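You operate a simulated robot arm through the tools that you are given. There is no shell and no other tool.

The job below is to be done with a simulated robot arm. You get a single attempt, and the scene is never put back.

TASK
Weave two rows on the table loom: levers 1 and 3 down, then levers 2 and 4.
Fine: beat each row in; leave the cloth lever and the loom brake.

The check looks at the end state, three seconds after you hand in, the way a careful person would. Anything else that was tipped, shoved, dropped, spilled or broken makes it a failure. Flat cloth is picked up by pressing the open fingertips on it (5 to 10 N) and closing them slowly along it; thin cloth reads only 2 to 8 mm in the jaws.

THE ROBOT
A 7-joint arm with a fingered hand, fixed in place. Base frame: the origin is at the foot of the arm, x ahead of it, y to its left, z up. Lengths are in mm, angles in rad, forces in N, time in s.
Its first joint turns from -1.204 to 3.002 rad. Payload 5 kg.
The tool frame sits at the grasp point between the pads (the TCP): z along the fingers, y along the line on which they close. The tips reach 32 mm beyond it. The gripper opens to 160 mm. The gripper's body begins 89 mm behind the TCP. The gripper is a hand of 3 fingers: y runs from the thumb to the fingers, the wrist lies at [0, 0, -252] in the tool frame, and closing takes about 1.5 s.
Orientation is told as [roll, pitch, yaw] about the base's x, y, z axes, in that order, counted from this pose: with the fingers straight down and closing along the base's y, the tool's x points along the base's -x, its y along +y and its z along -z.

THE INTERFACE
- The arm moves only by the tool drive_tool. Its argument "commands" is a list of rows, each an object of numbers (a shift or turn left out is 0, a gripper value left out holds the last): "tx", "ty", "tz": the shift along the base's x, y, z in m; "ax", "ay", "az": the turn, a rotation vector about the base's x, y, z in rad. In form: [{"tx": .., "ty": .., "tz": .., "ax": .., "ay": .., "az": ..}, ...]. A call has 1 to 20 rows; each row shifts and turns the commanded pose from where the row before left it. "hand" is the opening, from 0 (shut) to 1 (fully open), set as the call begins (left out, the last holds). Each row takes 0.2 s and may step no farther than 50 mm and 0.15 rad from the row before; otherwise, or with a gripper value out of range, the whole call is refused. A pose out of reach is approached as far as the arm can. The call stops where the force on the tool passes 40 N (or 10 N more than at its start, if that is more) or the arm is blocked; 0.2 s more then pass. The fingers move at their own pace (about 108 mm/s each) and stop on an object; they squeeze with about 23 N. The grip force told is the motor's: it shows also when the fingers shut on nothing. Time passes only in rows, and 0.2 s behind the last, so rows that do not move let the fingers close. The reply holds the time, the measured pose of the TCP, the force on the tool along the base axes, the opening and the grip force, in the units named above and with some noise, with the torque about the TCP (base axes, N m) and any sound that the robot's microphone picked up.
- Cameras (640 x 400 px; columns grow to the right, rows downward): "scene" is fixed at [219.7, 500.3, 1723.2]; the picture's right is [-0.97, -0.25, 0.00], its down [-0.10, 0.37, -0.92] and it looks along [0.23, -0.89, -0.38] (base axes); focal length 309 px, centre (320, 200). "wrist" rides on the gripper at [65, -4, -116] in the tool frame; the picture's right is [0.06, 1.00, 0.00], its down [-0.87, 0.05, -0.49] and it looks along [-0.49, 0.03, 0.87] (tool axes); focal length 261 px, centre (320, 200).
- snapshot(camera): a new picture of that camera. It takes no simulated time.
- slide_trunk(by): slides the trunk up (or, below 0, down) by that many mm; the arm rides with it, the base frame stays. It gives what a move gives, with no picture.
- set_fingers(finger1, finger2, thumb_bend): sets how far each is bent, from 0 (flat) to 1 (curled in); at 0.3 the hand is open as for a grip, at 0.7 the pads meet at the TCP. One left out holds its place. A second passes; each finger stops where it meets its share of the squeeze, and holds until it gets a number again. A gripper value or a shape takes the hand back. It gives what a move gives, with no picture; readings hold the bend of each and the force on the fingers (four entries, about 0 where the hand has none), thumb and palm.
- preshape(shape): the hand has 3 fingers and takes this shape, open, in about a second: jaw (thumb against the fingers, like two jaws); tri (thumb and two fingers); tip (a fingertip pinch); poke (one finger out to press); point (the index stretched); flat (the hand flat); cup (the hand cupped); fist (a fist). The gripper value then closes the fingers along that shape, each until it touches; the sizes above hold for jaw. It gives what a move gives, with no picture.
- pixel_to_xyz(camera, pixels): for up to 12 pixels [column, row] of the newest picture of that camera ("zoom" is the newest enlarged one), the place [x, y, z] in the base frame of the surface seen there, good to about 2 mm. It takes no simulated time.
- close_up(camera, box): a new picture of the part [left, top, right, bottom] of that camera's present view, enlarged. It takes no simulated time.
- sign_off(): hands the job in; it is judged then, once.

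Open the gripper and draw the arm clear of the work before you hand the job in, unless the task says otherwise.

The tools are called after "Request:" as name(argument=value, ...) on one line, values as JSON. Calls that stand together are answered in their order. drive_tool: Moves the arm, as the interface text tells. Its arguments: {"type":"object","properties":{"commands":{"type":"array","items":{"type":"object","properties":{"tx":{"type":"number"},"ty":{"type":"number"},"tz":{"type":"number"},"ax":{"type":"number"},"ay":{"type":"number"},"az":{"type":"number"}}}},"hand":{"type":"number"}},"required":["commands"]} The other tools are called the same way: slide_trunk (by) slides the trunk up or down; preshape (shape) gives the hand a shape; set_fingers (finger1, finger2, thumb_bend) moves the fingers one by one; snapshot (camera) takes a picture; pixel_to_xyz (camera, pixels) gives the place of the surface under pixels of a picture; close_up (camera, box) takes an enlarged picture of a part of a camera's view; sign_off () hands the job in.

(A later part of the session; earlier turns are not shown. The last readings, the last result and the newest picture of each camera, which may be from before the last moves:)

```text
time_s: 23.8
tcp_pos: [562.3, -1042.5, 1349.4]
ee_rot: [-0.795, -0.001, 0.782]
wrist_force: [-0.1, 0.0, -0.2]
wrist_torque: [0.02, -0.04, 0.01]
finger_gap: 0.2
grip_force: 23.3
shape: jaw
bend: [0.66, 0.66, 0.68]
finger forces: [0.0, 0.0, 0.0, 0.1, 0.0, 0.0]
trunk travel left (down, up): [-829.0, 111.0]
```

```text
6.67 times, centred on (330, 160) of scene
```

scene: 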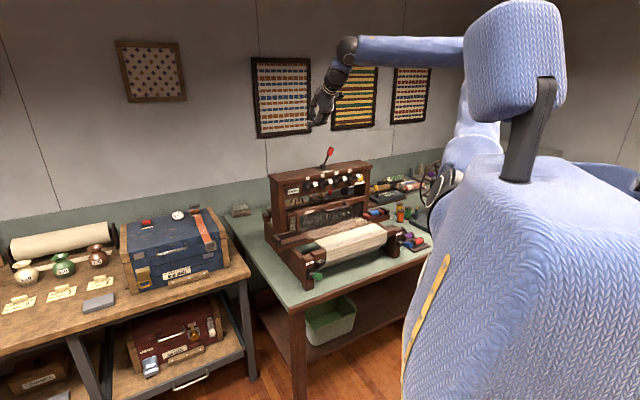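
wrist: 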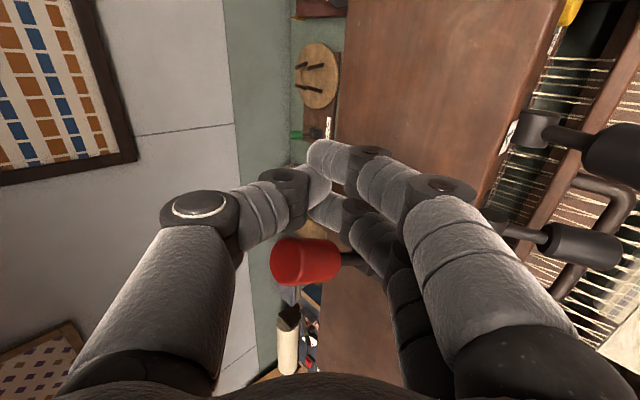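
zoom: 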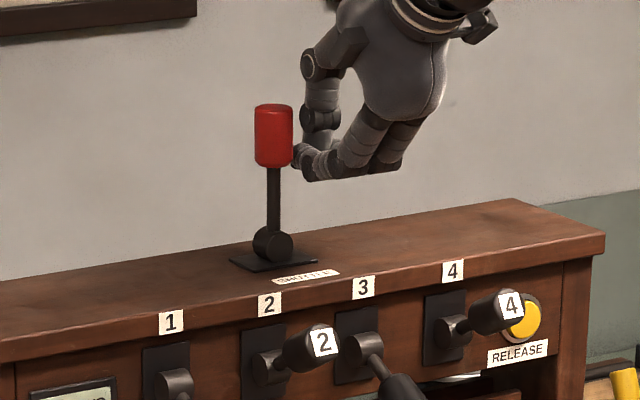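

The lever is now upright. I continue left to its other end.

Request:
drive_tool(commands=[{"tx": 0.0075, "ty": 0.0075}, {"tx": 0.0075, "ty": 0.0075}, {"tx": 0.0075, "ty": 0.0075}])

Request:
close_up(camera="scene", box=[270, 130, 390, 220])

```text
time_s: 24.6
tcp_pos: [584.6, -1019.3, 1348.2]
ee_rot: [-0.794, -0.002, 0.785]
wrist_force: [-0.2, 0.0, -0.1]
wrist_torque: [0.0, -0.02, 0.0]
finger_gap: 0.0
grip_force: 22.6
shape: jaw
bend: [0.66, 0.66, 0.68]
finger forces: [0.0, 0.0, 0.0, 0.0, 0.0, 0.0]
trunk travel left (down, up): [-829.0, 111.0]
```

```text
4.44 times, centred on (330, 175) of scene
```

zoom: 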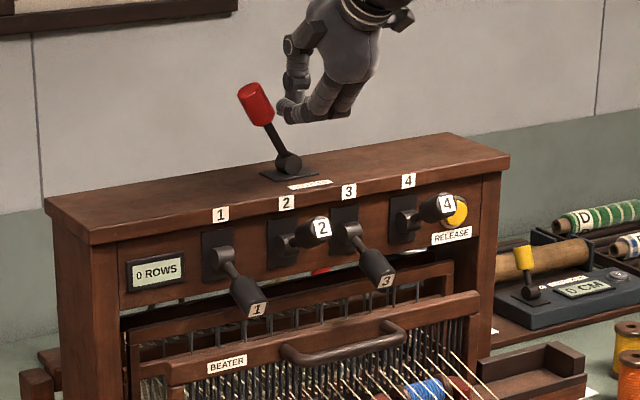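

The shuttle has left the right box and is crossing at (425,385). I continue left a little more until the lever reaches its stop.

Request:
drive_tool(commands=[{"tx": 0.006, "ty": 0.006}, {"tx": 0.006, "ty": 0.006}])

Request:
snapshot(camera="scene")

Request:
close_up(camera="scene", box=[250, 130, 410, 270])

```text
time_s: 25.2
tcp_pos: [590.3, -1012.2, 1349.4]
ee_rot: [-0.793, -0.001, 0.78]
wrist_force: [-27.7, -23.2, 2.9]
wrist_torque: [-0.39, 0.38, -0.46]
finger_gap: 0.0
grip_force: 22.9
shape: jaw
bend: [0.66, 0.66, 0.68]
finger forces: [0.1, 48.3, 0.1, 0.0, 0.0, 0.0]
trunk travel left (down, up): [-829.0, 111.0]
```

```text
taken
```

scene: 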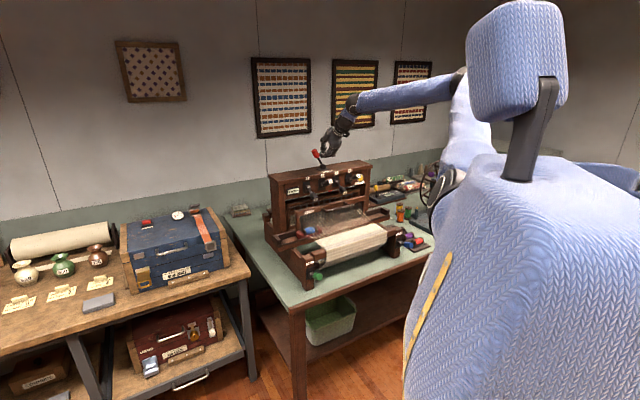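

```text
2.86 times, centred on (330, 200) of scene
```

zoom: 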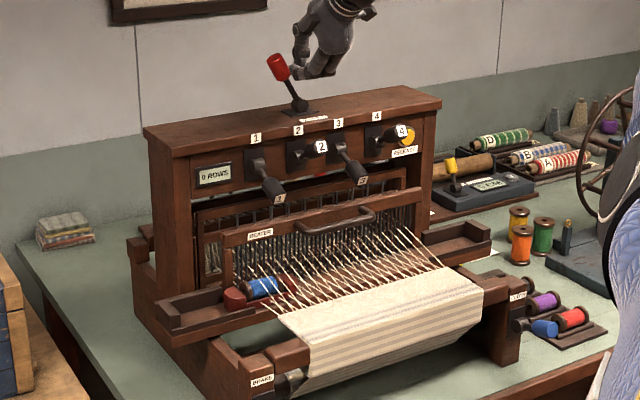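

The lever is at its left stop (force ~36 N) and the shuttle is flying left. I back off to the right and rise, then look.

Request:
drive_tool(commands=[{"tx": -0.01, "ty": -0.01}, {"tx": -0.02, "ty": -0.02}, {"tx": -0.02, "ty": -0.02, "tz": 0.02}, {"tz": 0.045}, {}])

Request:
close_up(camera="scene", box=[250, 130, 410, 270])

Request:
snapshot(camera="wrist")

```text
time_s: 26.4
tcp_pos: [545.2, -1059.7, 1413.1]
ee_rot: [-0.793, -0.002, 0.785]
wrist_force: [0.6, -0.6, -0.6]
wrist_torque: [0.03, -0.02, 0.0]
finger_gap: 0.0
grip_force: 23.3
shape: jaw
bend: [0.66, 0.66, 0.68]
finger forces: [0.0, 0.1, 0.0, 0.0, 0.0, 0.0]
trunk travel left (down, up): [-829.0, 111.0]
```

```text
2.86 times, centred on (330, 200) of scene
```

zoom: 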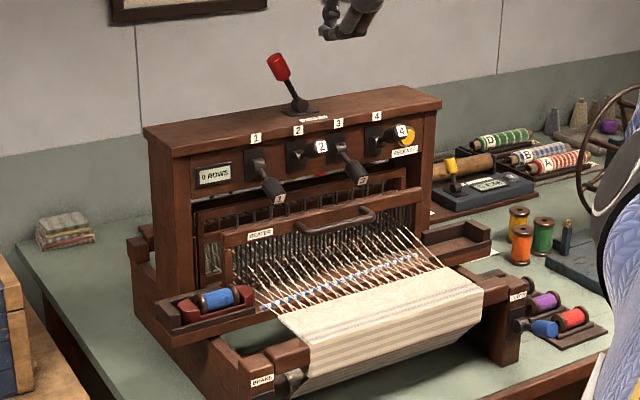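

```text
taken
```

wrist: 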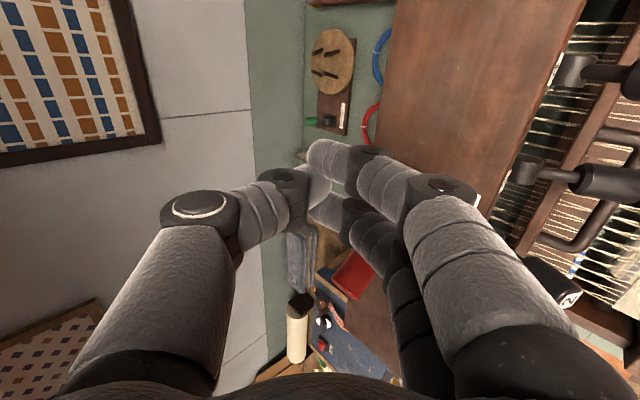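

The shuttle is in the left box and a blue weft lies in the shed. Now for beating: I measure the handle, the warp threads, the fell of the cloth and the lever knobs in an enlarged view.

Request:
close_up(camera="scene", box=[290, 180, 410, 260])

Request:
pixel_to_xyz(camera="zoom", pixels=[[160, 180], [220, 165], [290, 150], [330, 130], [130, 165], [240, 195], [200, 240], [250, 265], [300, 250], [400, 200], [180, 300], [420, 260]])

Request:
close_up(camera="scene", box=[310, 190, 370, 230])

```text
5.00 times, centred on (350, 220) of scene
```

zoom: 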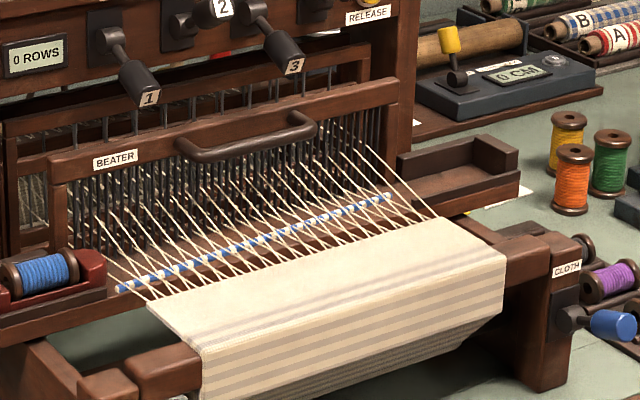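

```text
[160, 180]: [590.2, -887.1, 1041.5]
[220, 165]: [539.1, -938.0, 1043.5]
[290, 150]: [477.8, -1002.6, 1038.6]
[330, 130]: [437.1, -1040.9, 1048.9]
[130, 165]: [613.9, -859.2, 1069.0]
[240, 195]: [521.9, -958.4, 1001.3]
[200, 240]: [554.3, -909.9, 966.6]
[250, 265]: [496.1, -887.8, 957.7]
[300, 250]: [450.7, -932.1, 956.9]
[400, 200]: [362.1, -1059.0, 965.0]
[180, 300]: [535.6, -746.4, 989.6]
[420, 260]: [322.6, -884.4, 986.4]
```

```text
10.00 times, centred on (340, 210) of scene
```

zoom: 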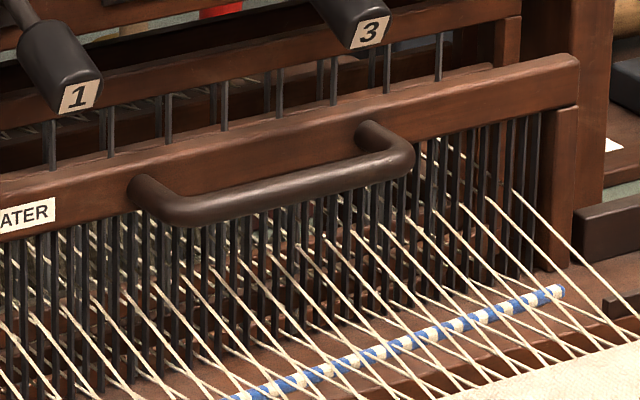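

The fell of the cloth is around f≈-915 (≈120 mm in front of the reed), and the handle bar stands about 35 mm ahead of the beater rail. I measure the bar and rail edges more exactly.

Request:
pixel_to_xyz(camera="zoom", pixels=[[280, 182], [280, 192], [280, 203], [240, 195], [340, 180], [260, 150], [260, 125], [260, 168], [360, 60], [362, 38], [260, 250], [560, 70]])

Request:
close_up(camera="scene", box=[300, 205, 400, 265])

Request:
pixel_to_xyz(camera="zoom", pixels=[[150, 215], [160, 232], [240, 190], [250, 205], [330, 165], [340, 180], [450, 125], [455, 140], [300, 250], [200, 160], [260, 130], [130, 130]])

```text
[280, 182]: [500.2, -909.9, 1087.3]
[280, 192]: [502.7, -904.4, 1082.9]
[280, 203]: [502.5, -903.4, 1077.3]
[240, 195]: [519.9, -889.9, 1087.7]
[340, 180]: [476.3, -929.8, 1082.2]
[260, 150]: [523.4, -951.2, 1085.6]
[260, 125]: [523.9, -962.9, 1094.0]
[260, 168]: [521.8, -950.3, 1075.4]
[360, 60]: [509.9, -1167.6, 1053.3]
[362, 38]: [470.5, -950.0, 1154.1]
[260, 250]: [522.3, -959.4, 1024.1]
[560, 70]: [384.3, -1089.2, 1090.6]
```

```text
6.40 times, centred on (350, 235) of scene
```

zoom: 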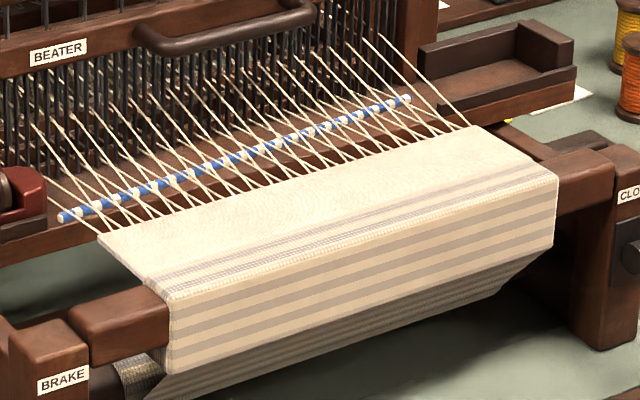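

```text
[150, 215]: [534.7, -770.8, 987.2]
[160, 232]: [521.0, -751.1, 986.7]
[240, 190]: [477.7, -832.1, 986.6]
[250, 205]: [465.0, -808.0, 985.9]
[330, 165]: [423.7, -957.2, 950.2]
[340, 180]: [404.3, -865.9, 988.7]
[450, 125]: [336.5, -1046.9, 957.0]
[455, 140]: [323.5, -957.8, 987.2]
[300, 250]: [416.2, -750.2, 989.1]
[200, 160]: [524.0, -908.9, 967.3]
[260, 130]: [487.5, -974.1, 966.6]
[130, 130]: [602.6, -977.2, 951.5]
```

The bar centre is near f≈-1001, z≈1080, with a 33 mm gap to the rail. I move away from the castle to the front, descend in front of the handle with the hand opened to ~55 mm.

Request:
drive_tool(commands=[{"tx": -0.019, "ty": 0.0396}, {"tx": -0.019, "ty": 0.0396}, {"tx": -0.019, "ty": 0.0396}, {"tx": -0.019, "ty": 0.0396}, {"tx": -0.019, "ty": 0.0396}, {"tz": -0.042}, {"tz": -0.042}, {"tz": -0.042}, {"tz": -0.042}, {"tz": -0.042}, {"tz": -0.042}, {}], hand=0.35)

Request:
close_up(camera="scene", box=[260, 150, 420, 250])

Request:
snapshot(camera="wrist")

```text
time_s: 29.0
tcp_pos: [450.9, -859.2, 1160.3]
ee_rot: [-0.795, -0.003, 0.784]
wrist_force: [0.8, -0.3, 0.2]
wrist_torque: [-0.05, 0.01, -0.02]
finger_gap: 55.6
grip_force: 0.0
shape: jaw
bend: [0.73, 0.73, 0.7]
finger forces: [0.0, 0.1, 0.1, 0.0, 0.0, 0.0]
trunk travel left (down, up): [-829.0, 111.0]
```

```text
4.00 times, centred on (340, 200) of scene
```

zoom: 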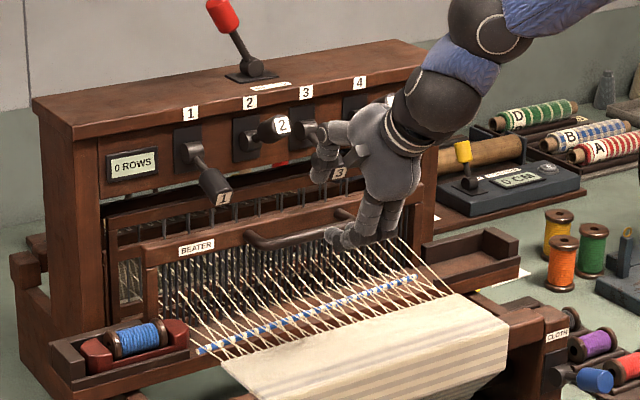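

```text
taken
```

wrist: 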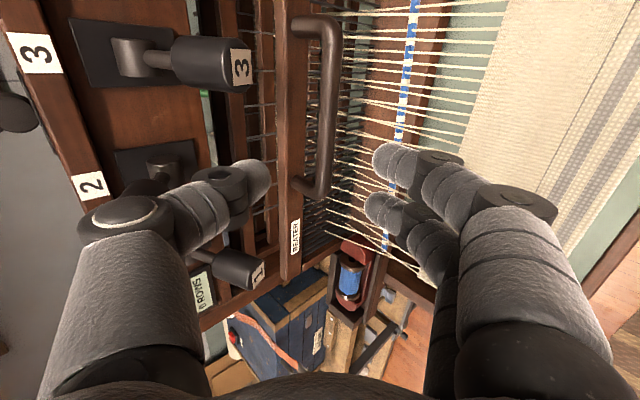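

The handle lies between thumb (265,180) and fingers (378,158) in the wrist view. I measure fingertip and handle positions.

Request:
pixel_to_xyz(camera="wrist", pixels=[[262, 172], [264, 190], [255, 180], [382, 158], [375, 208], [395, 150], [328, 60], [328, 100], [328, 150], [292, 100], [303, 100], [240, 70]])

Request:
close_up(camera="wrist", box=[200, 0, 480, 260])

Request:
close_up(camera="scene", box=[320, 170, 380, 220])

```text
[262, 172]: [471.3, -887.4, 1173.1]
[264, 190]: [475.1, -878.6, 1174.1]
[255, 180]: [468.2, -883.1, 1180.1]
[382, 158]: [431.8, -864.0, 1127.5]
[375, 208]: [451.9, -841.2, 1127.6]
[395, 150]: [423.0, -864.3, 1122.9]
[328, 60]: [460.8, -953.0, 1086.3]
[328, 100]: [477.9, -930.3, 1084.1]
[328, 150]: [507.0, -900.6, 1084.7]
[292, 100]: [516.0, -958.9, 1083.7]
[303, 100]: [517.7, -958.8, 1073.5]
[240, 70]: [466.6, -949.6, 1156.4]
```

```text
1.54 times, centred on (340, 130) of wrist
```

zoom: 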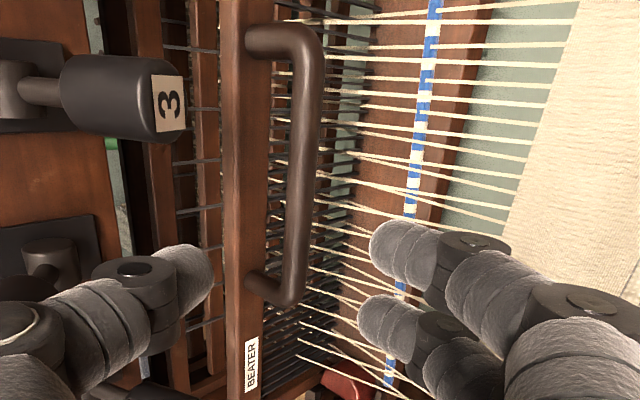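

```text
8.00 times, centred on (350, 195) of scene
```

zoom: 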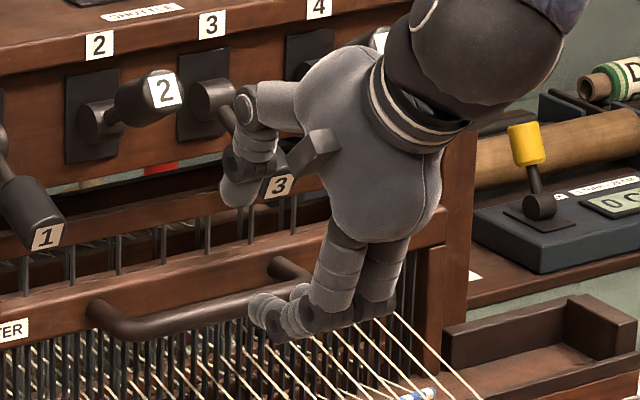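

Clearances look right: thumb will slide between bar and rail. I approach along the tool axis to about 20 mm short of the final point.

Request:
drive_tool(commands=[{"tz": -0.008}, {"tx": 0.0075, "ty": -0.0075, "tz": -0.0106}, {"tx": 0.0075, "ty": -0.0075, "tz": -0.0106}, {"tx": 0.0075, "ty": -0.0075, "tz": -0.0106}, {"tx": 0.0075, "ty": -0.0075, "tz": -0.0106}, {}])

Request:
close_up(camera="wrist", box=[200, 0, 480, 260])

Request:
close_up(camera="scene", box=[320, 170, 380, 220])

```text
time_s: 30.4
tcp_pos: [481.6, -889.4, 1110.9]
ee_rot: [-0.794, -0.002, 0.784]
wrist_force: [-0.1, 0.2, -0.5]
wrist_torque: [-0.04, -0.01, 0.0]
finger_gap: 55.7
grip_force: 0.0
shape: jaw
bend: [0.73, 0.73, 0.7]
finger forces: [0.0, 0.0, 0.0, 0.0, 0.0, 0.0]
trunk travel left (down, up): [-829.0, 111.0]
```

```text
1.54 times, centred on (340, 130) of wrist
```

zoom: 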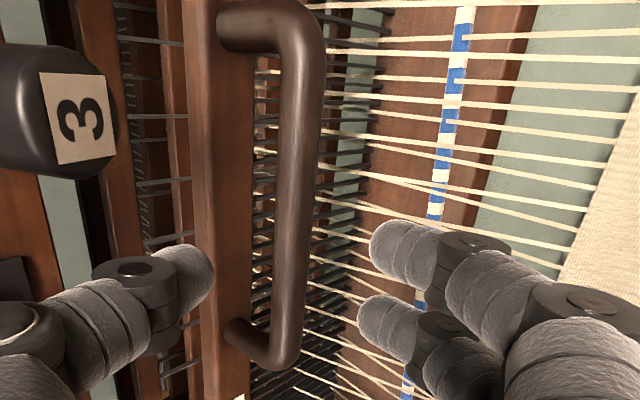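

```text
8.00 times, centred on (350, 195) of scene
```

zoom: 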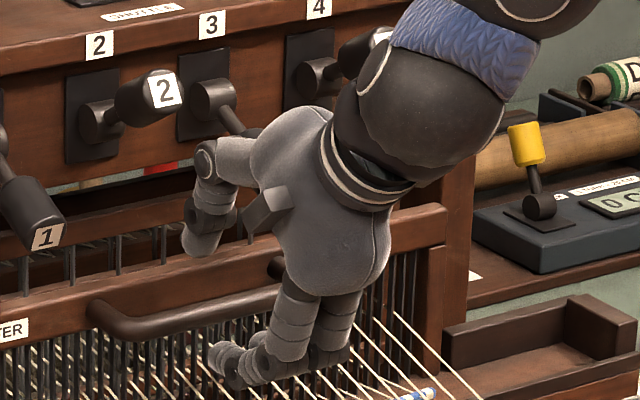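

The bar is centred between thumb and fingers (tool-z 44 mm ahead). I narrow the opening to ~45 mm and advance 28 mm more along the tool axis.

Request:
drive_tool(commands=[{}, {"tx": 0.0047, "ty": -0.0047, "tz": -0.0066}, {"tx": 0.0047, "ty": -0.0047, "tz": -0.0066}, {"tx": 0.0047, "ty": -0.0047, "tz": -0.0066}, {}], hand=0.28)

Request:
close_up(camera="wrist", box=[200, 0, 480, 260])

Request:
close_up(camera="scene", box=[310, 180, 380, 230])

```text
time_s: 31.6
tcp_pos: [495.8, -904.7, 1092.0]
ee_rot: [-0.794, -0.003, 0.785]
wrist_force: [0.5, -0.1, -0.4]
wrist_torque: [-0.02, 0.03, -0.03]
finger_gap: 45.1
grip_force: 0.0
shape: jaw
bend: [0.73, 0.73, 0.7]
finger forces: [0.1, 0.0, 0.0, 0.1, 0.0, 0.0]
trunk travel left (down, up): [-829.0, 111.0]
```

```text
1.54 times, centred on (340, 130) of wrist
```

zoom: 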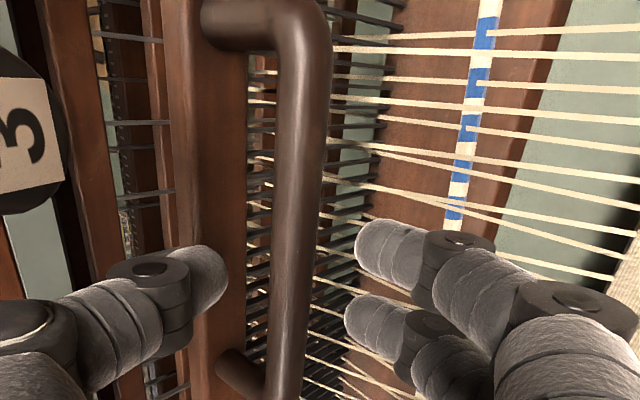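

```text
8.00 times, centred on (345, 205) of scene
```

zoom: 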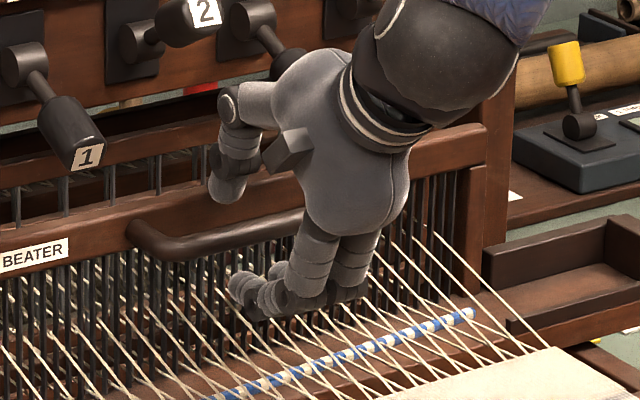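

The bar now lies inside the grip. I close the hand on it without moving.

Request:
drive_tool(commands=[{}, {}, {}, {}, {}, {}], hand=0.0)

Request:
close_up(camera="wrist", box=[200, 0, 480, 260])

Request:
close_up(camera="scene", box=[310, 180, 380, 230])

```text
time_s: 33.0
tcp_pos: [496.3, -905.2, 1091.2]
ee_rot: [-0.793, -0.001, 0.784]
wrist_force: [0.2, -0.1, -2.6]
wrist_torque: [0.06, -0.01, 0.01]
finger_gap: 10.1
grip_force: 23.3
shape: jaw
bend: [0.71, 0.71, 0.7]
finger forces: [10.3, 10.6, 0.0, 0.1, 20.0, 0.0]
trunk travel left (down, up): [-829.0, 111.0]
```

```text
1.54 times, centred on (340, 130) of wrist
```

zoom: 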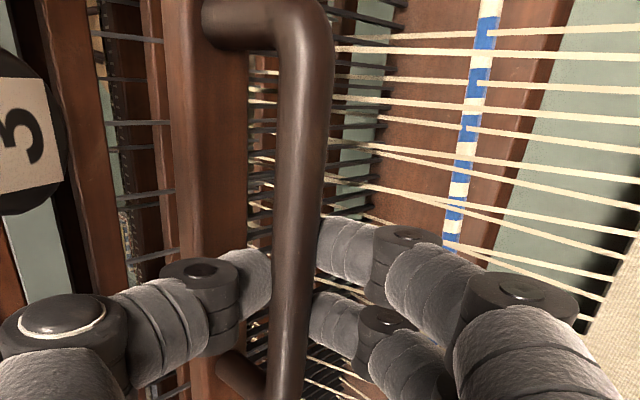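

```text
8.00 times, centred on (345, 205) of scene
```

zoom: 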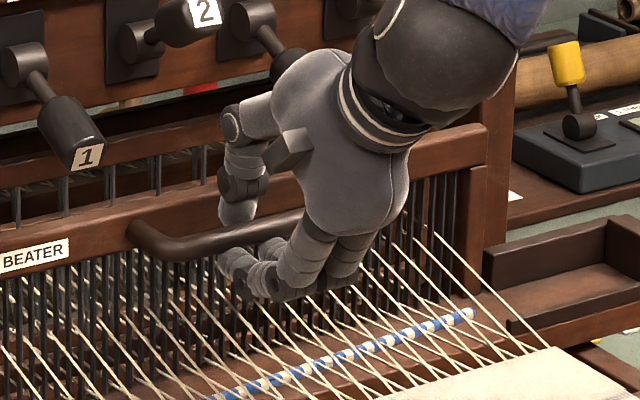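

The bar is held (10+10 N vs 20 N). I pull straight forward toward the cloth in 10 mm rows and read forces.

Request:
drive_tool(commands=[{"tx": -0.0071, "ty": 0.0071}, {"tx": -0.0071, "ty": 0.0071}, {"tx": -0.0071, "ty": 0.0071}])

Request:
close_up(camera="scene", box=[270, 170, 410, 260])

```text
time_s: 33.8
tcp_pos: [473.3, -883.5, 1091.0]
ee_rot: [-0.793, -0.003, 0.784]
wrist_force: [0.7, 0.2, -7.2]
wrist_torque: [0.09, 0.08, 0.04]
finger_gap: 10.1
grip_force: 23.2
shape: jaw
bend: [0.71, 0.71, 0.7]
finger forces: [11.4, 11.7, 0.0, 0.0, 19.4, 0.1]
trunk travel left (down, up): [-829.0, 111.0]
```

```text
4.44 times, centred on (340, 215) of scene
```

zoom: 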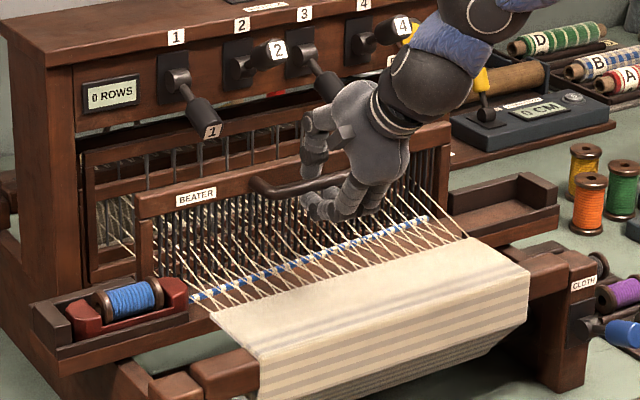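

The beater moves with the hand; a -7 N vertical force shows its arc goes down slightly. I continue pulling with a small downward component.

Request:
drive_tool(commands=[{"tx": -0.0071, "ty": 0.0071, "tz": -0.003}, {"tx": -0.0071, "ty": 0.0071, "tz": -0.003}])

Request:
close_up(camera="scene", box=[270, 170, 410, 260])

```text
time_s: 34.4
tcp_pos: [460.4, -868.6, 1088.7]
ee_rot: [-0.796, -0.001, 0.784]
wrist_force: [-0.3, -3.2, 15.8]
wrist_torque: [-0.25, -0.19, -0.03]
finger_gap: 10.6
grip_force: 22.7
shape: jaw
bend: [0.72, 0.71, 0.71]
finger forces: [8.6, 8.9, 0.0, 0.0, 27.6, 0.1]
trunk travel left (down, up): [-829.0, 111.0]
```

```text
4.44 times, centred on (340, 215) of scene
```

zoom: 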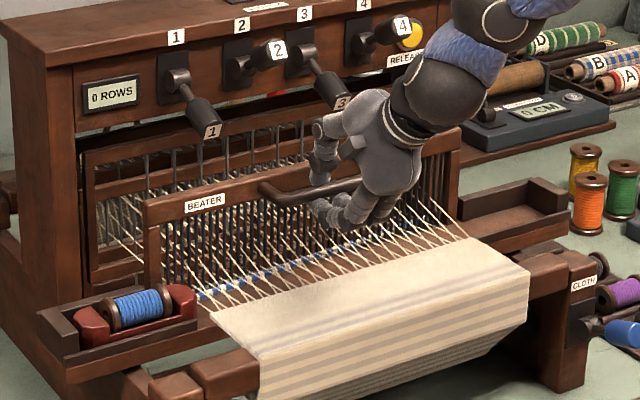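

Now +16 N upward: the beater slides level instead of dropping. I restore the height by 4 mm and go on horizontally.

Request:
drive_tool(commands=[{"tx": -0.0036, "ty": 0.0036, "tz": 0.0045}, {"tx": -0.0071, "ty": 0.0071}])

Request:
close_up(camera="scene", box=[270, 170, 410, 260])

```text
time_s: 35.0
tcp_pos: [448.9, -857.4, 1089.3]
ee_rot: [-0.792, -0.003, 0.782]
wrist_force: [0.3, -3.0, -1.4]
wrist_torque: [-0.03, -0.02, 0.0]
finger_gap: 10.1
grip_force: 23.1
shape: jaw
bend: [0.71, 0.71, 0.71]
finger forces: [10.9, 11.3, 0.0, 0.0, 22.1, 0.1]
trunk travel left (down, up): [-829.0, 111.0]
```

```text
4.44 times, centred on (340, 215) of scene
```

zoom: 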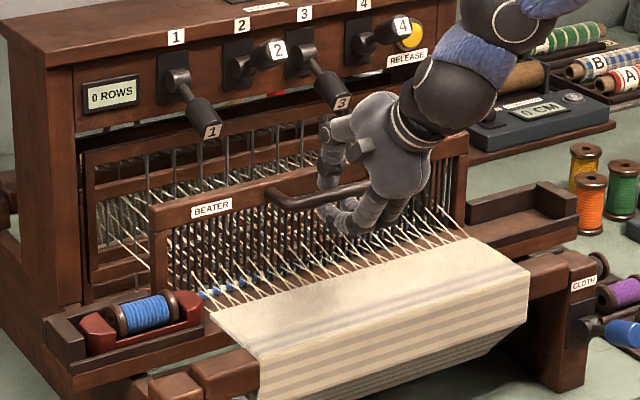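

Vertical force is back near zero; beater has come 67 mm. I continue level toward the fell.

Request:
drive_tool(commands=[{"tx": -0.0071, "ty": 0.0071}, {"tx": -0.0071, "ty": 0.0071}, {"tx": -0.0057, "ty": 0.0057}])

Request:
close_up(camera="scene", box=[270, 170, 410, 260])

```text
time_s: 35.8
tcp_pos: [428.9, -837.2, 1091.4]
ee_rot: [-0.795, -0.002, 0.783]
wrist_force: [-0.9, -5.3, -1.1]
wrist_torque: [-0.07, 0.01, -0.05]
finger_gap: 10.0
grip_force: 23.2
shape: jaw
bend: [0.71, 0.71, 0.71]
finger forces: [10.8, 11.1, 0.0, 0.1, 22.0, 0.0]
trunk travel left (down, up): [-829.0, 111.0]
```

```text
4.44 times, centred on (340, 215) of scene
```

zoom: 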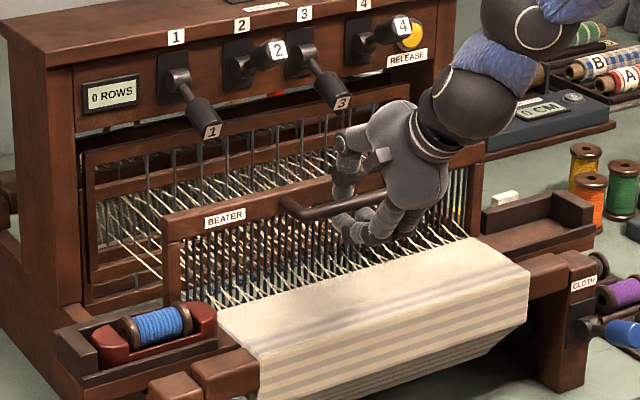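

Moved 96 mm; the reed nears the cloth edge. I continue in smaller rows until it meets the fell.

Request:
drive_tool(commands=[{"tx": -0.0042, "ty": 0.0042}, {"tx": -0.0042, "ty": 0.0042}, {"tx": -0.0042, "ty": 0.0042}, {"tx": -0.0035, "ty": 0.0035}])

Request:
close_up(camera="scene", box=[270, 170, 410, 260])

```text
time_s: 36.8
tcp_pos: [416.1, -823.4, 1089.1]
ee_rot: [-0.796, -0.003, 0.785]
wrist_force: [10.6, -15.8, -1.1]
wrist_torque: [-0.21, -0.18, -0.09]
finger_gap: 8.7
grip_force: 22.8
shape: jaw
bend: [0.71, 0.71, 0.7]
finger forces: [6.9, 7.1, 0.0, 0.0, 27.2, 0.0]
trunk travel left (down, up): [-829.0, 111.0]
```

```text
4.44 times, centred on (340, 215) of scene
```

zoom: 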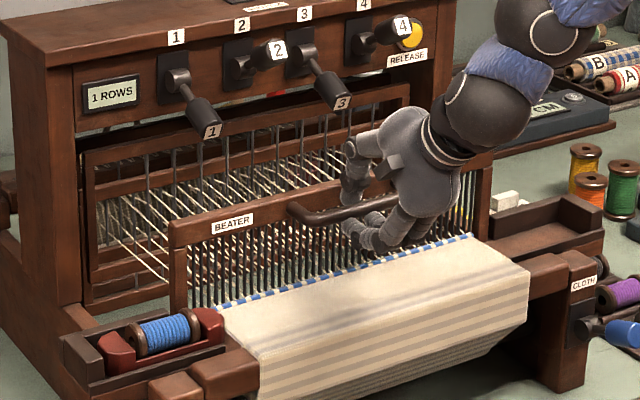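

The counter reads "1 ROWS" and the weft is pressed against the cloth. I push the beater back level to its resting place.

Request:
drive_tool(commands=[{"tx": 0.008, "ty": -0.008}, {"tx": 0.008, "ty": -0.008}, {"tx": 0.008, "ty": -0.008}, {"tx": 0.008, "ty": -0.008}, {"tx": 0.008, "ty": -0.008}])

Request:
close_up(camera="scene", box=[270, 170, 410, 260])

```text
time_s: 38.0
tcp_pos: [453.8, -861.9, 1090.6]
ee_rot: [-0.792, -0.002, 0.783]
wrist_force: [-0.6, -4.9, -1.7]
wrist_torque: [-0.02, 0.03, -0.05]
finger_gap: 9.3
grip_force: 22.7
shape: jaw
bend: [0.71, 0.71, 0.7]
finger forces: [10.2, 10.5, 0.0, 0.1, 22.2, 0.0]
trunk travel left (down, up): [-829.0, 111.0]
```

```text
4.44 times, centred on (340, 215) of scene
```

zoom: 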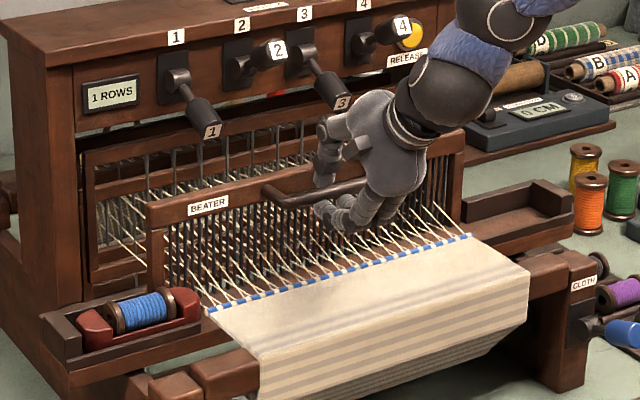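

The blue weft stays at the fell. I push the beater back the remaining ~60 mm.

Request:
drive_tool(commands=[{"tx": 0.008, "ty": -0.008}, {"tx": 0.008, "ty": -0.008}, {"tx": 0.008, "ty": -0.008}, {"tx": 0.008, "ty": -0.008}, {"tx": 0.005, "ty": -0.005}, {"tx": 0.003, "ty": -0.003}])

Request:
close_up(camera="scene", box=[270, 170, 410, 260])

```text
time_s: 39.4
tcp_pos: [494.1, -903.1, 1089.5]
ee_rot: [-0.793, -0.003, 0.782]
wrist_force: [1.3, -0.8, -0.4]
wrist_torque: [0.03, -0.01, 0.01]
finger_gap: 9.2
grip_force: 23.1
shape: jaw
bend: [0.71, 0.71, 0.7]
finger forces: [10.3, 10.8, 0.0, 0.1, 22.4, 0.0]
trunk travel left (down, up): [-829.0, 111.0]
```

```text
4.44 times, centred on (340, 215) of scene
```

zoom: 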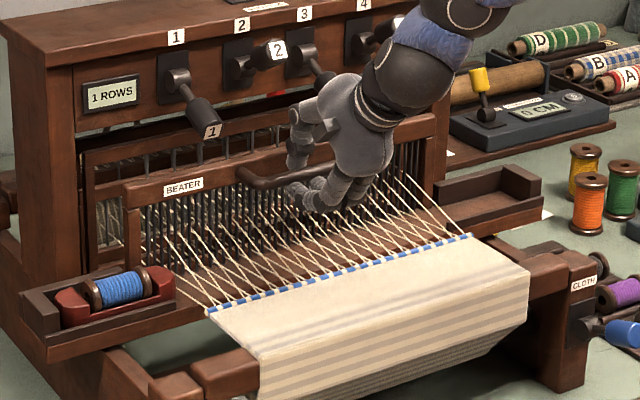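

The beater is nearly home (TCP f≈-988 vs -991 at the start). A few more mm back, feeling for the stop.

Request:
drive_tool(commands=[{"tx": 0.0015, "ty": -0.0015}, {"tx": 0.0015, "ty": -0.0015}, {}])

Request:
close_up(camera="scene", box=[310, 180, 380, 230])

```text
time_s: 40.2
tcp_pos: [495.0, -904.3, 1090.7]
ee_rot: [-0.795, -0.003, 0.782]
wrist_force: [-4.1, 4.6, 1.5]
wrist_torque: [0.07, 0.07, 0.05]
finger_gap: 9.8
grip_force: 22.6
shape: jaw
bend: [0.72, 0.71, 0.7]
finger forces: [11.5, 11.9, 0.0, 0.1, 21.7, 0.0]
trunk travel left (down, up): [-829.0, 111.0]
```

```text
8.00 times, centred on (345, 205) of scene
```

zoom: 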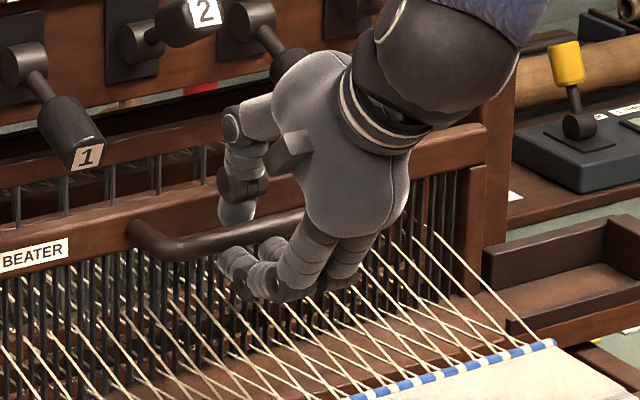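

The beater is home (slight contact with its stop, label back at its original pixel). I open the hand and retreat along the tool axis.

Request:
drive_tool(commands=[{}, {}, {}, {"tx": -0.0047, "ty": 0.0047, "tz": 0.0066}, {"tx": -0.0047, "ty": 0.0047, "tz": 0.0066}, {"tx": -0.0047, "ty": 0.0047, "tz": 0.0066}, {"tx": -0.0075, "ty": 0.0075, "tz": 0.0106}, {"tx": -0.0075, "ty": 0.0075, "tz": 0.0106}, {"tx": -0.0075, "ty": 0.0075, "tz": 0.0106}, {"tx": -0.0075, "ty": 0.0075, "tz": 0.0106}, {"tx": -0.015, "ty": 0.015, "tz": 0.02}, {}], hand=0.28)

Request:
close_up(camera="scene", box=[260, 150, 420, 250])

Request:
snapshot(camera="wrist")

```text
time_s: 42.8
tcp_pos: [438.2, -845.0, 1171.8]
ee_rot: [-0.792, -0.004, 0.782]
wrist_force: [-0.7, 0.4, 0.2]
wrist_torque: [0.01, 0.01, 0.02]
finger_gap: 44.3
grip_force: 0.1
shape: jaw
bend: [0.73, 0.73, 0.7]
finger forces: [0.0, 0.1, 0.0, 0.0, 0.0, 0.0]
trunk travel left (down, up): [-829.0, 111.0]
```

```text
4.00 times, centred on (340, 200) of scene
```

zoom: 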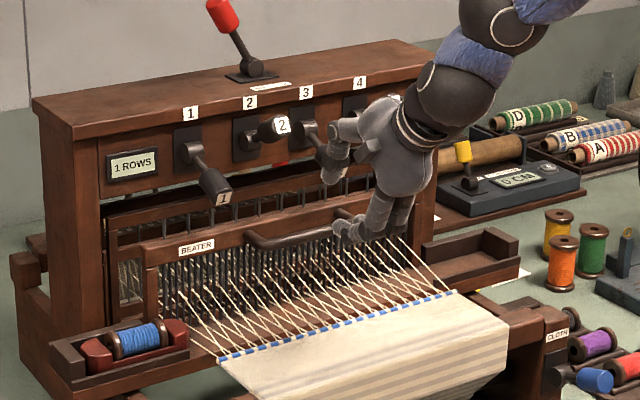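

```text
taken
```

wrist: 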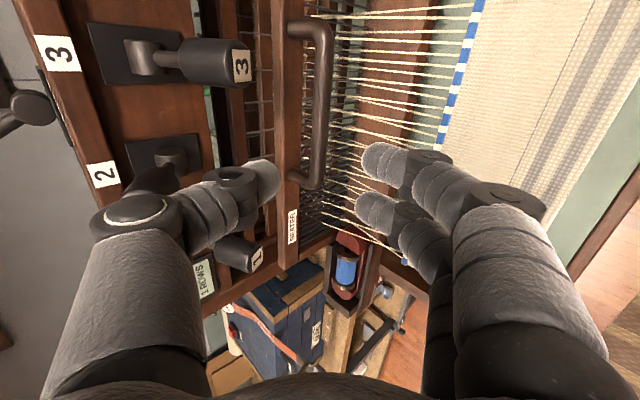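

Row 1 is done, the hand is clear. I close the hand, rise, and tilt the tool to nearly horizontal (pointing at the castle face) for pressing RELEASE.

Request:
drive_tool(commands=[{"tx": -0.02, "ty": 0.02, "tz": 0.03}, {"tz": 0.03}, {"tz": 0.02, "ax": -0.092, "ay": -0.092}, {"tz": 0.02, "ax": -0.092, "ay": -0.092}, {"ax": -0.092, "ay": -0.092}, {"ax": -0.092, "ay": -0.092}, {}], hand=0)

Request:
close_up(camera="scene", box=[320, 150, 420, 220])

Request:
snapshot(camera="wrist")

```text
time_s: 44.4
tcp_pos: [417.6, -825.5, 1272.3]
ee_rot: [-1.315, -0.002, 0.785]
wrist_force: [0.1, 0.5, 0.3]
wrist_torque: [0.0, -0.01, -0.02]
finger_gap: 0.0
grip_force: 22.9
shape: jaw
bend: [0.65, 0.65, 0.67]
finger forces: [0.0, 0.0, 0.0, 0.0, 0.0, 0.0]
trunk travel left (down, up): [-829.0, 111.0]
```

```text
5.71 times, centred on (370, 185) of scene
```

zoom: 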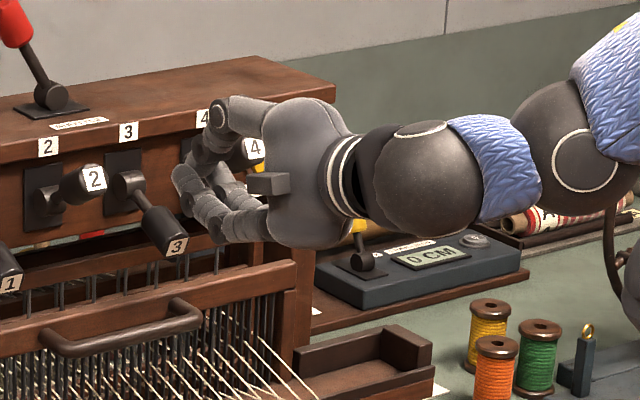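

```text
taken
```

wrist: 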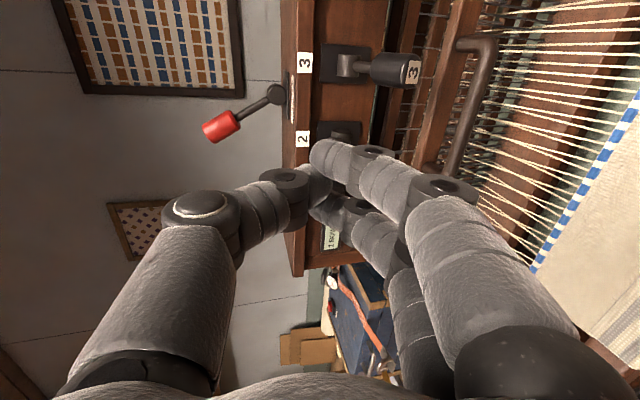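

The tool is now ~75° tilted. I slide to the right along the loom front (staying ~100 mm in front of the levers), toward the RELEASE button column.

Request:
drive_tool(commands=[{"tx": -0.031, "ty": -0.031}, {"tx": -0.031, "ty": -0.031}, {"tx": -0.031, "ty": -0.031}, {"tx": -0.031, "ty": -0.031}, {"tx": -0.03, "ty": -0.03}, {}])

Request:
snapshot(camera="scene")

Request:
snapshot(camera="wrist")

```text
time_s: 45.8
tcp_pos: [261.3, -981.3, 1272.0]
ee_rot: [-1.313, -0.002, 0.785]
wrist_force: [0.5, 0.7, 0.2]
wrist_torque: [-0.01, 0.01, -0.02]
finger_gap: 0.0
grip_force: 22.7
shape: jaw
bend: [0.65, 0.65, 0.67]
finger forces: [0.0, 0.0, 0.0, 0.0, 0.0, 0.1]
trunk travel left (down, up): [-829.0, 111.0]
```

```text
taken
```

scene: 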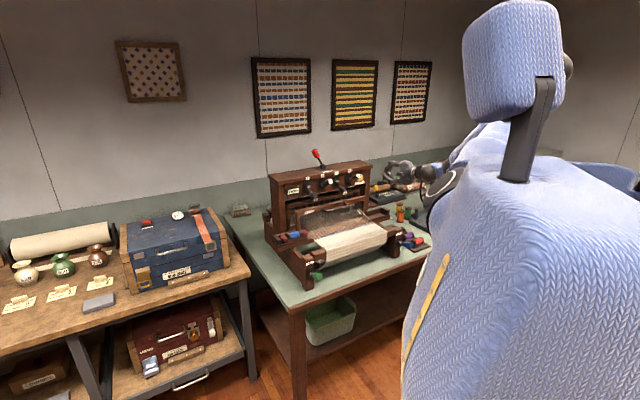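

```text
taken
```

wrist: 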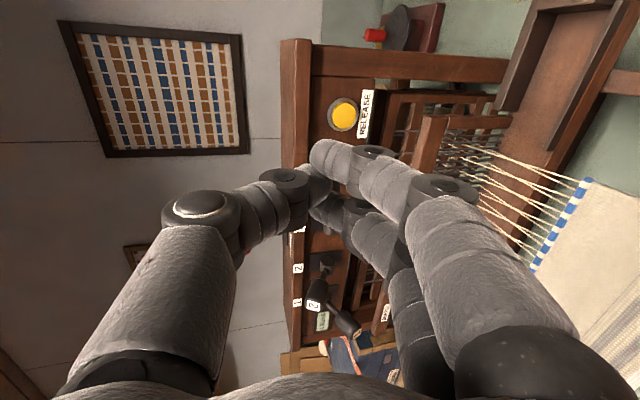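

The pose was reached and RELEASE is visible in the wrist view at (344,115). I measure it and check the arm's clearance from the wheel device on the right.

Request:
pixel_to_xyz(camera="wrist", pixels=[[344, 115], [336, 115], [350, 115], [344, 106], [344, 124], [320, 90], [370, 115], [296, 100], [330, 60]])

Request:
close_up(camera="scene", box=[340, 130, 480, 230])

Request:
close_up(camera="wrist", box=[270, 20, 450, 240])

```text
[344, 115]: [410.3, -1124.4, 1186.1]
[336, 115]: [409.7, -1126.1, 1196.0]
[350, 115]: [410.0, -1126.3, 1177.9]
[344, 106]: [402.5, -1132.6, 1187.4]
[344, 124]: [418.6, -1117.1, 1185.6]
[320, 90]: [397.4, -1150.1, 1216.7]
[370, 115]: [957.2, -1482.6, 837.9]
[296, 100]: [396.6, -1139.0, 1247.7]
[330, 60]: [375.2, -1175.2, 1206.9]
```

```text
4.00 times, centred on (410, 180) of scene
```

zoom: 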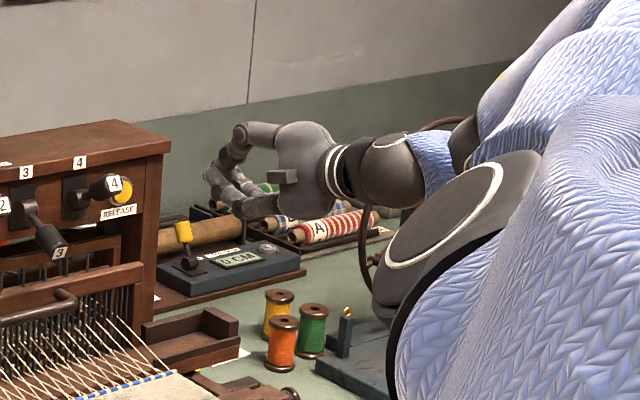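

```text
1.82 times, centred on (360, 130) of wrist
```

zoom: 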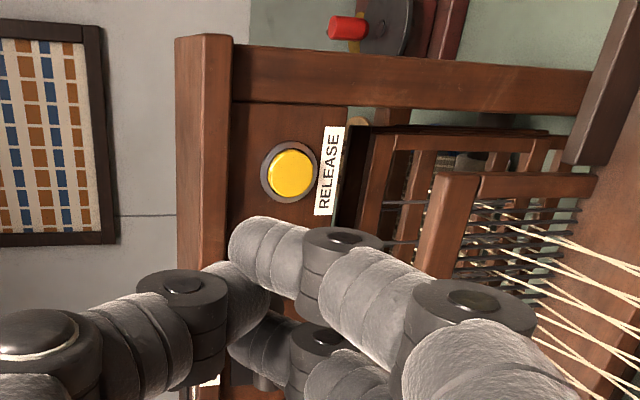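

Button centre is (410,-1124,1186), diameter ~26 mm, face at f≈-1085. A single finger is better here; I try the "point" shape and look at it.

Request:
preshape(shape="point")

Request:
snapshot(camera="wrist")

Request:
close_up(camera="scene", box=[370, 140, 450, 200])

```text
time_s: 46.7
tcp_pos: [262.2, -980.8, 1270.7]
ee_rot: [-1.314, -0.005, 0.786]
wrist_force: [0.4, 0.0, -0.4]
wrist_torque: [0.02, 0.03, -0.02]
finger_gap: 0.0
grip_force: 0.1
shape: point
bend: [0.1, 0.76, 0.44]
finger forces: [0.0, 0.1, 0.1, 0.0, 0.0, 0.0]
trunk travel left (down, up): [-829.0, 111.0]
```

```text
taken
```

wrist: 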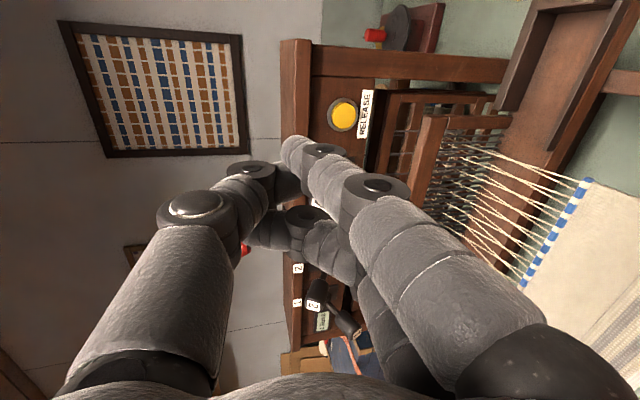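

```text
6.67 times, centred on (410, 170) of scene
```

zoom: 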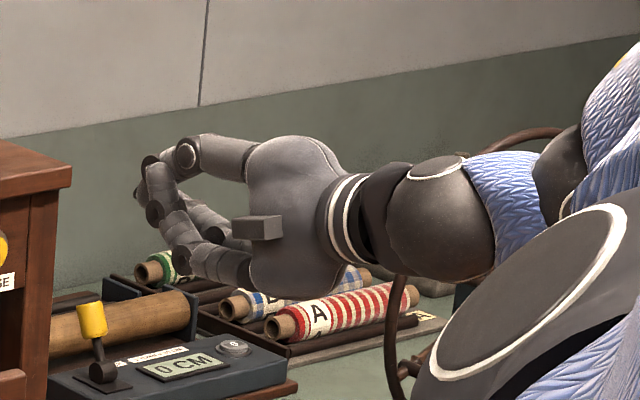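

The "point" shape is not a clean single poker; I go back to "poke" (thumb extended, fingers fully curled) and look.

Request:
preshape(shape="poke")

Request:
snapshot(camera="wrist")

Request:
close_up(camera="scene", box=[370, 140, 450, 200])

```text
time_s: 47.6
tcp_pos: [262.0, -979.5, 1270.9]
ee_rot: [-1.315, -0.005, 0.785]
wrist_force: [-0.1, 0.5, 0.2]
wrist_torque: [-0.03, -0.01, 0.05]
finger_gap: 0.0
grip_force: 0.0
shape: poke
bend: [1.0, 1.0, 0.46]
finger forces: [0.0, 0.0, 0.1, 0.0, 0.0, 0.1]
trunk travel left (down, up): [-829.0, 111.0]
```

```text
taken
```

wrist: 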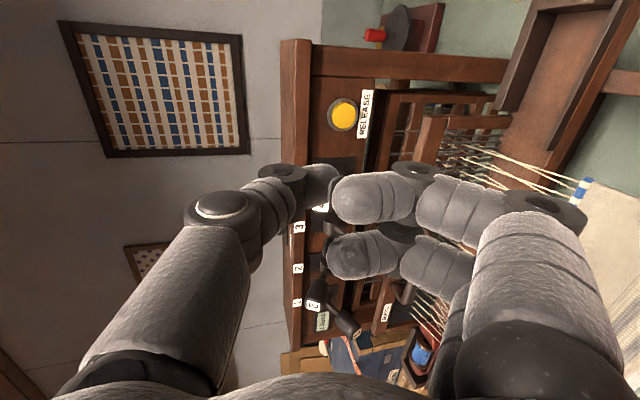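

```text
6.67 times, centred on (410, 170) of scene
```

zoom: 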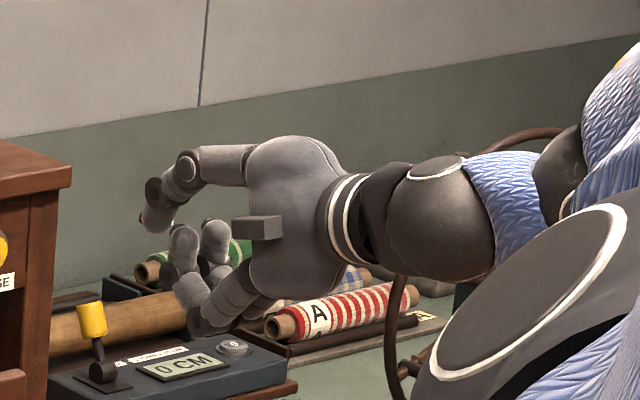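

In "poke" the thumb's last segment points down rather than forward. I set the fingers curled and the thumb nearly straight (0.3) to get a slim forward poker.

Request:
set_fingers(finger1=1.0, finger2=1.0, thumb_bend=0.25)

Request:
snapshot(camera="wrist")

Request:
close_up(camera="scene", box=[370, 140, 450, 200])

```text
time_s: 48.6
tcp_pos: [262.7, -979.4, 1271.2]
ee_rot: [-1.314, -0.003, 0.785]
wrist_force: [0.9, -0.2, -0.2]
wrist_torque: [0.03, 0.0, 0.02]
finger_gap: 77.1
grip_force: 0.1
shape: fingers
bend: [1.0, 1.0, 0.25]
finger forces: [0.0, 0.1, 0.0, 0.1, 0.1, 0.0]
trunk travel left (down, up): [-829.0, 111.0]
```

```text
taken
```

wrist: 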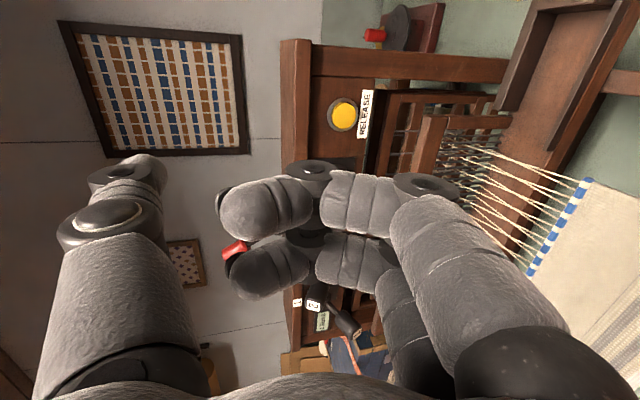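

```text
6.67 times, centred on (410, 170) of scene
```

zoom: 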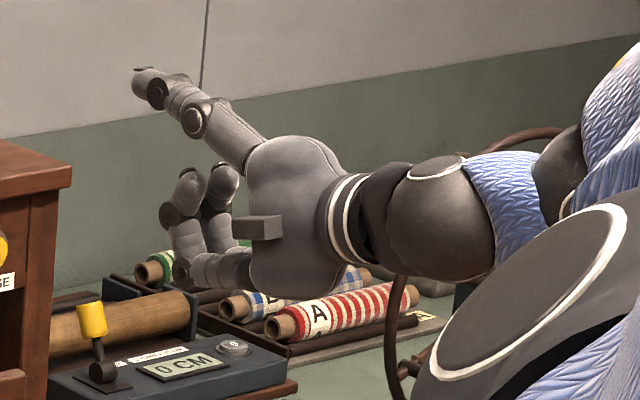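

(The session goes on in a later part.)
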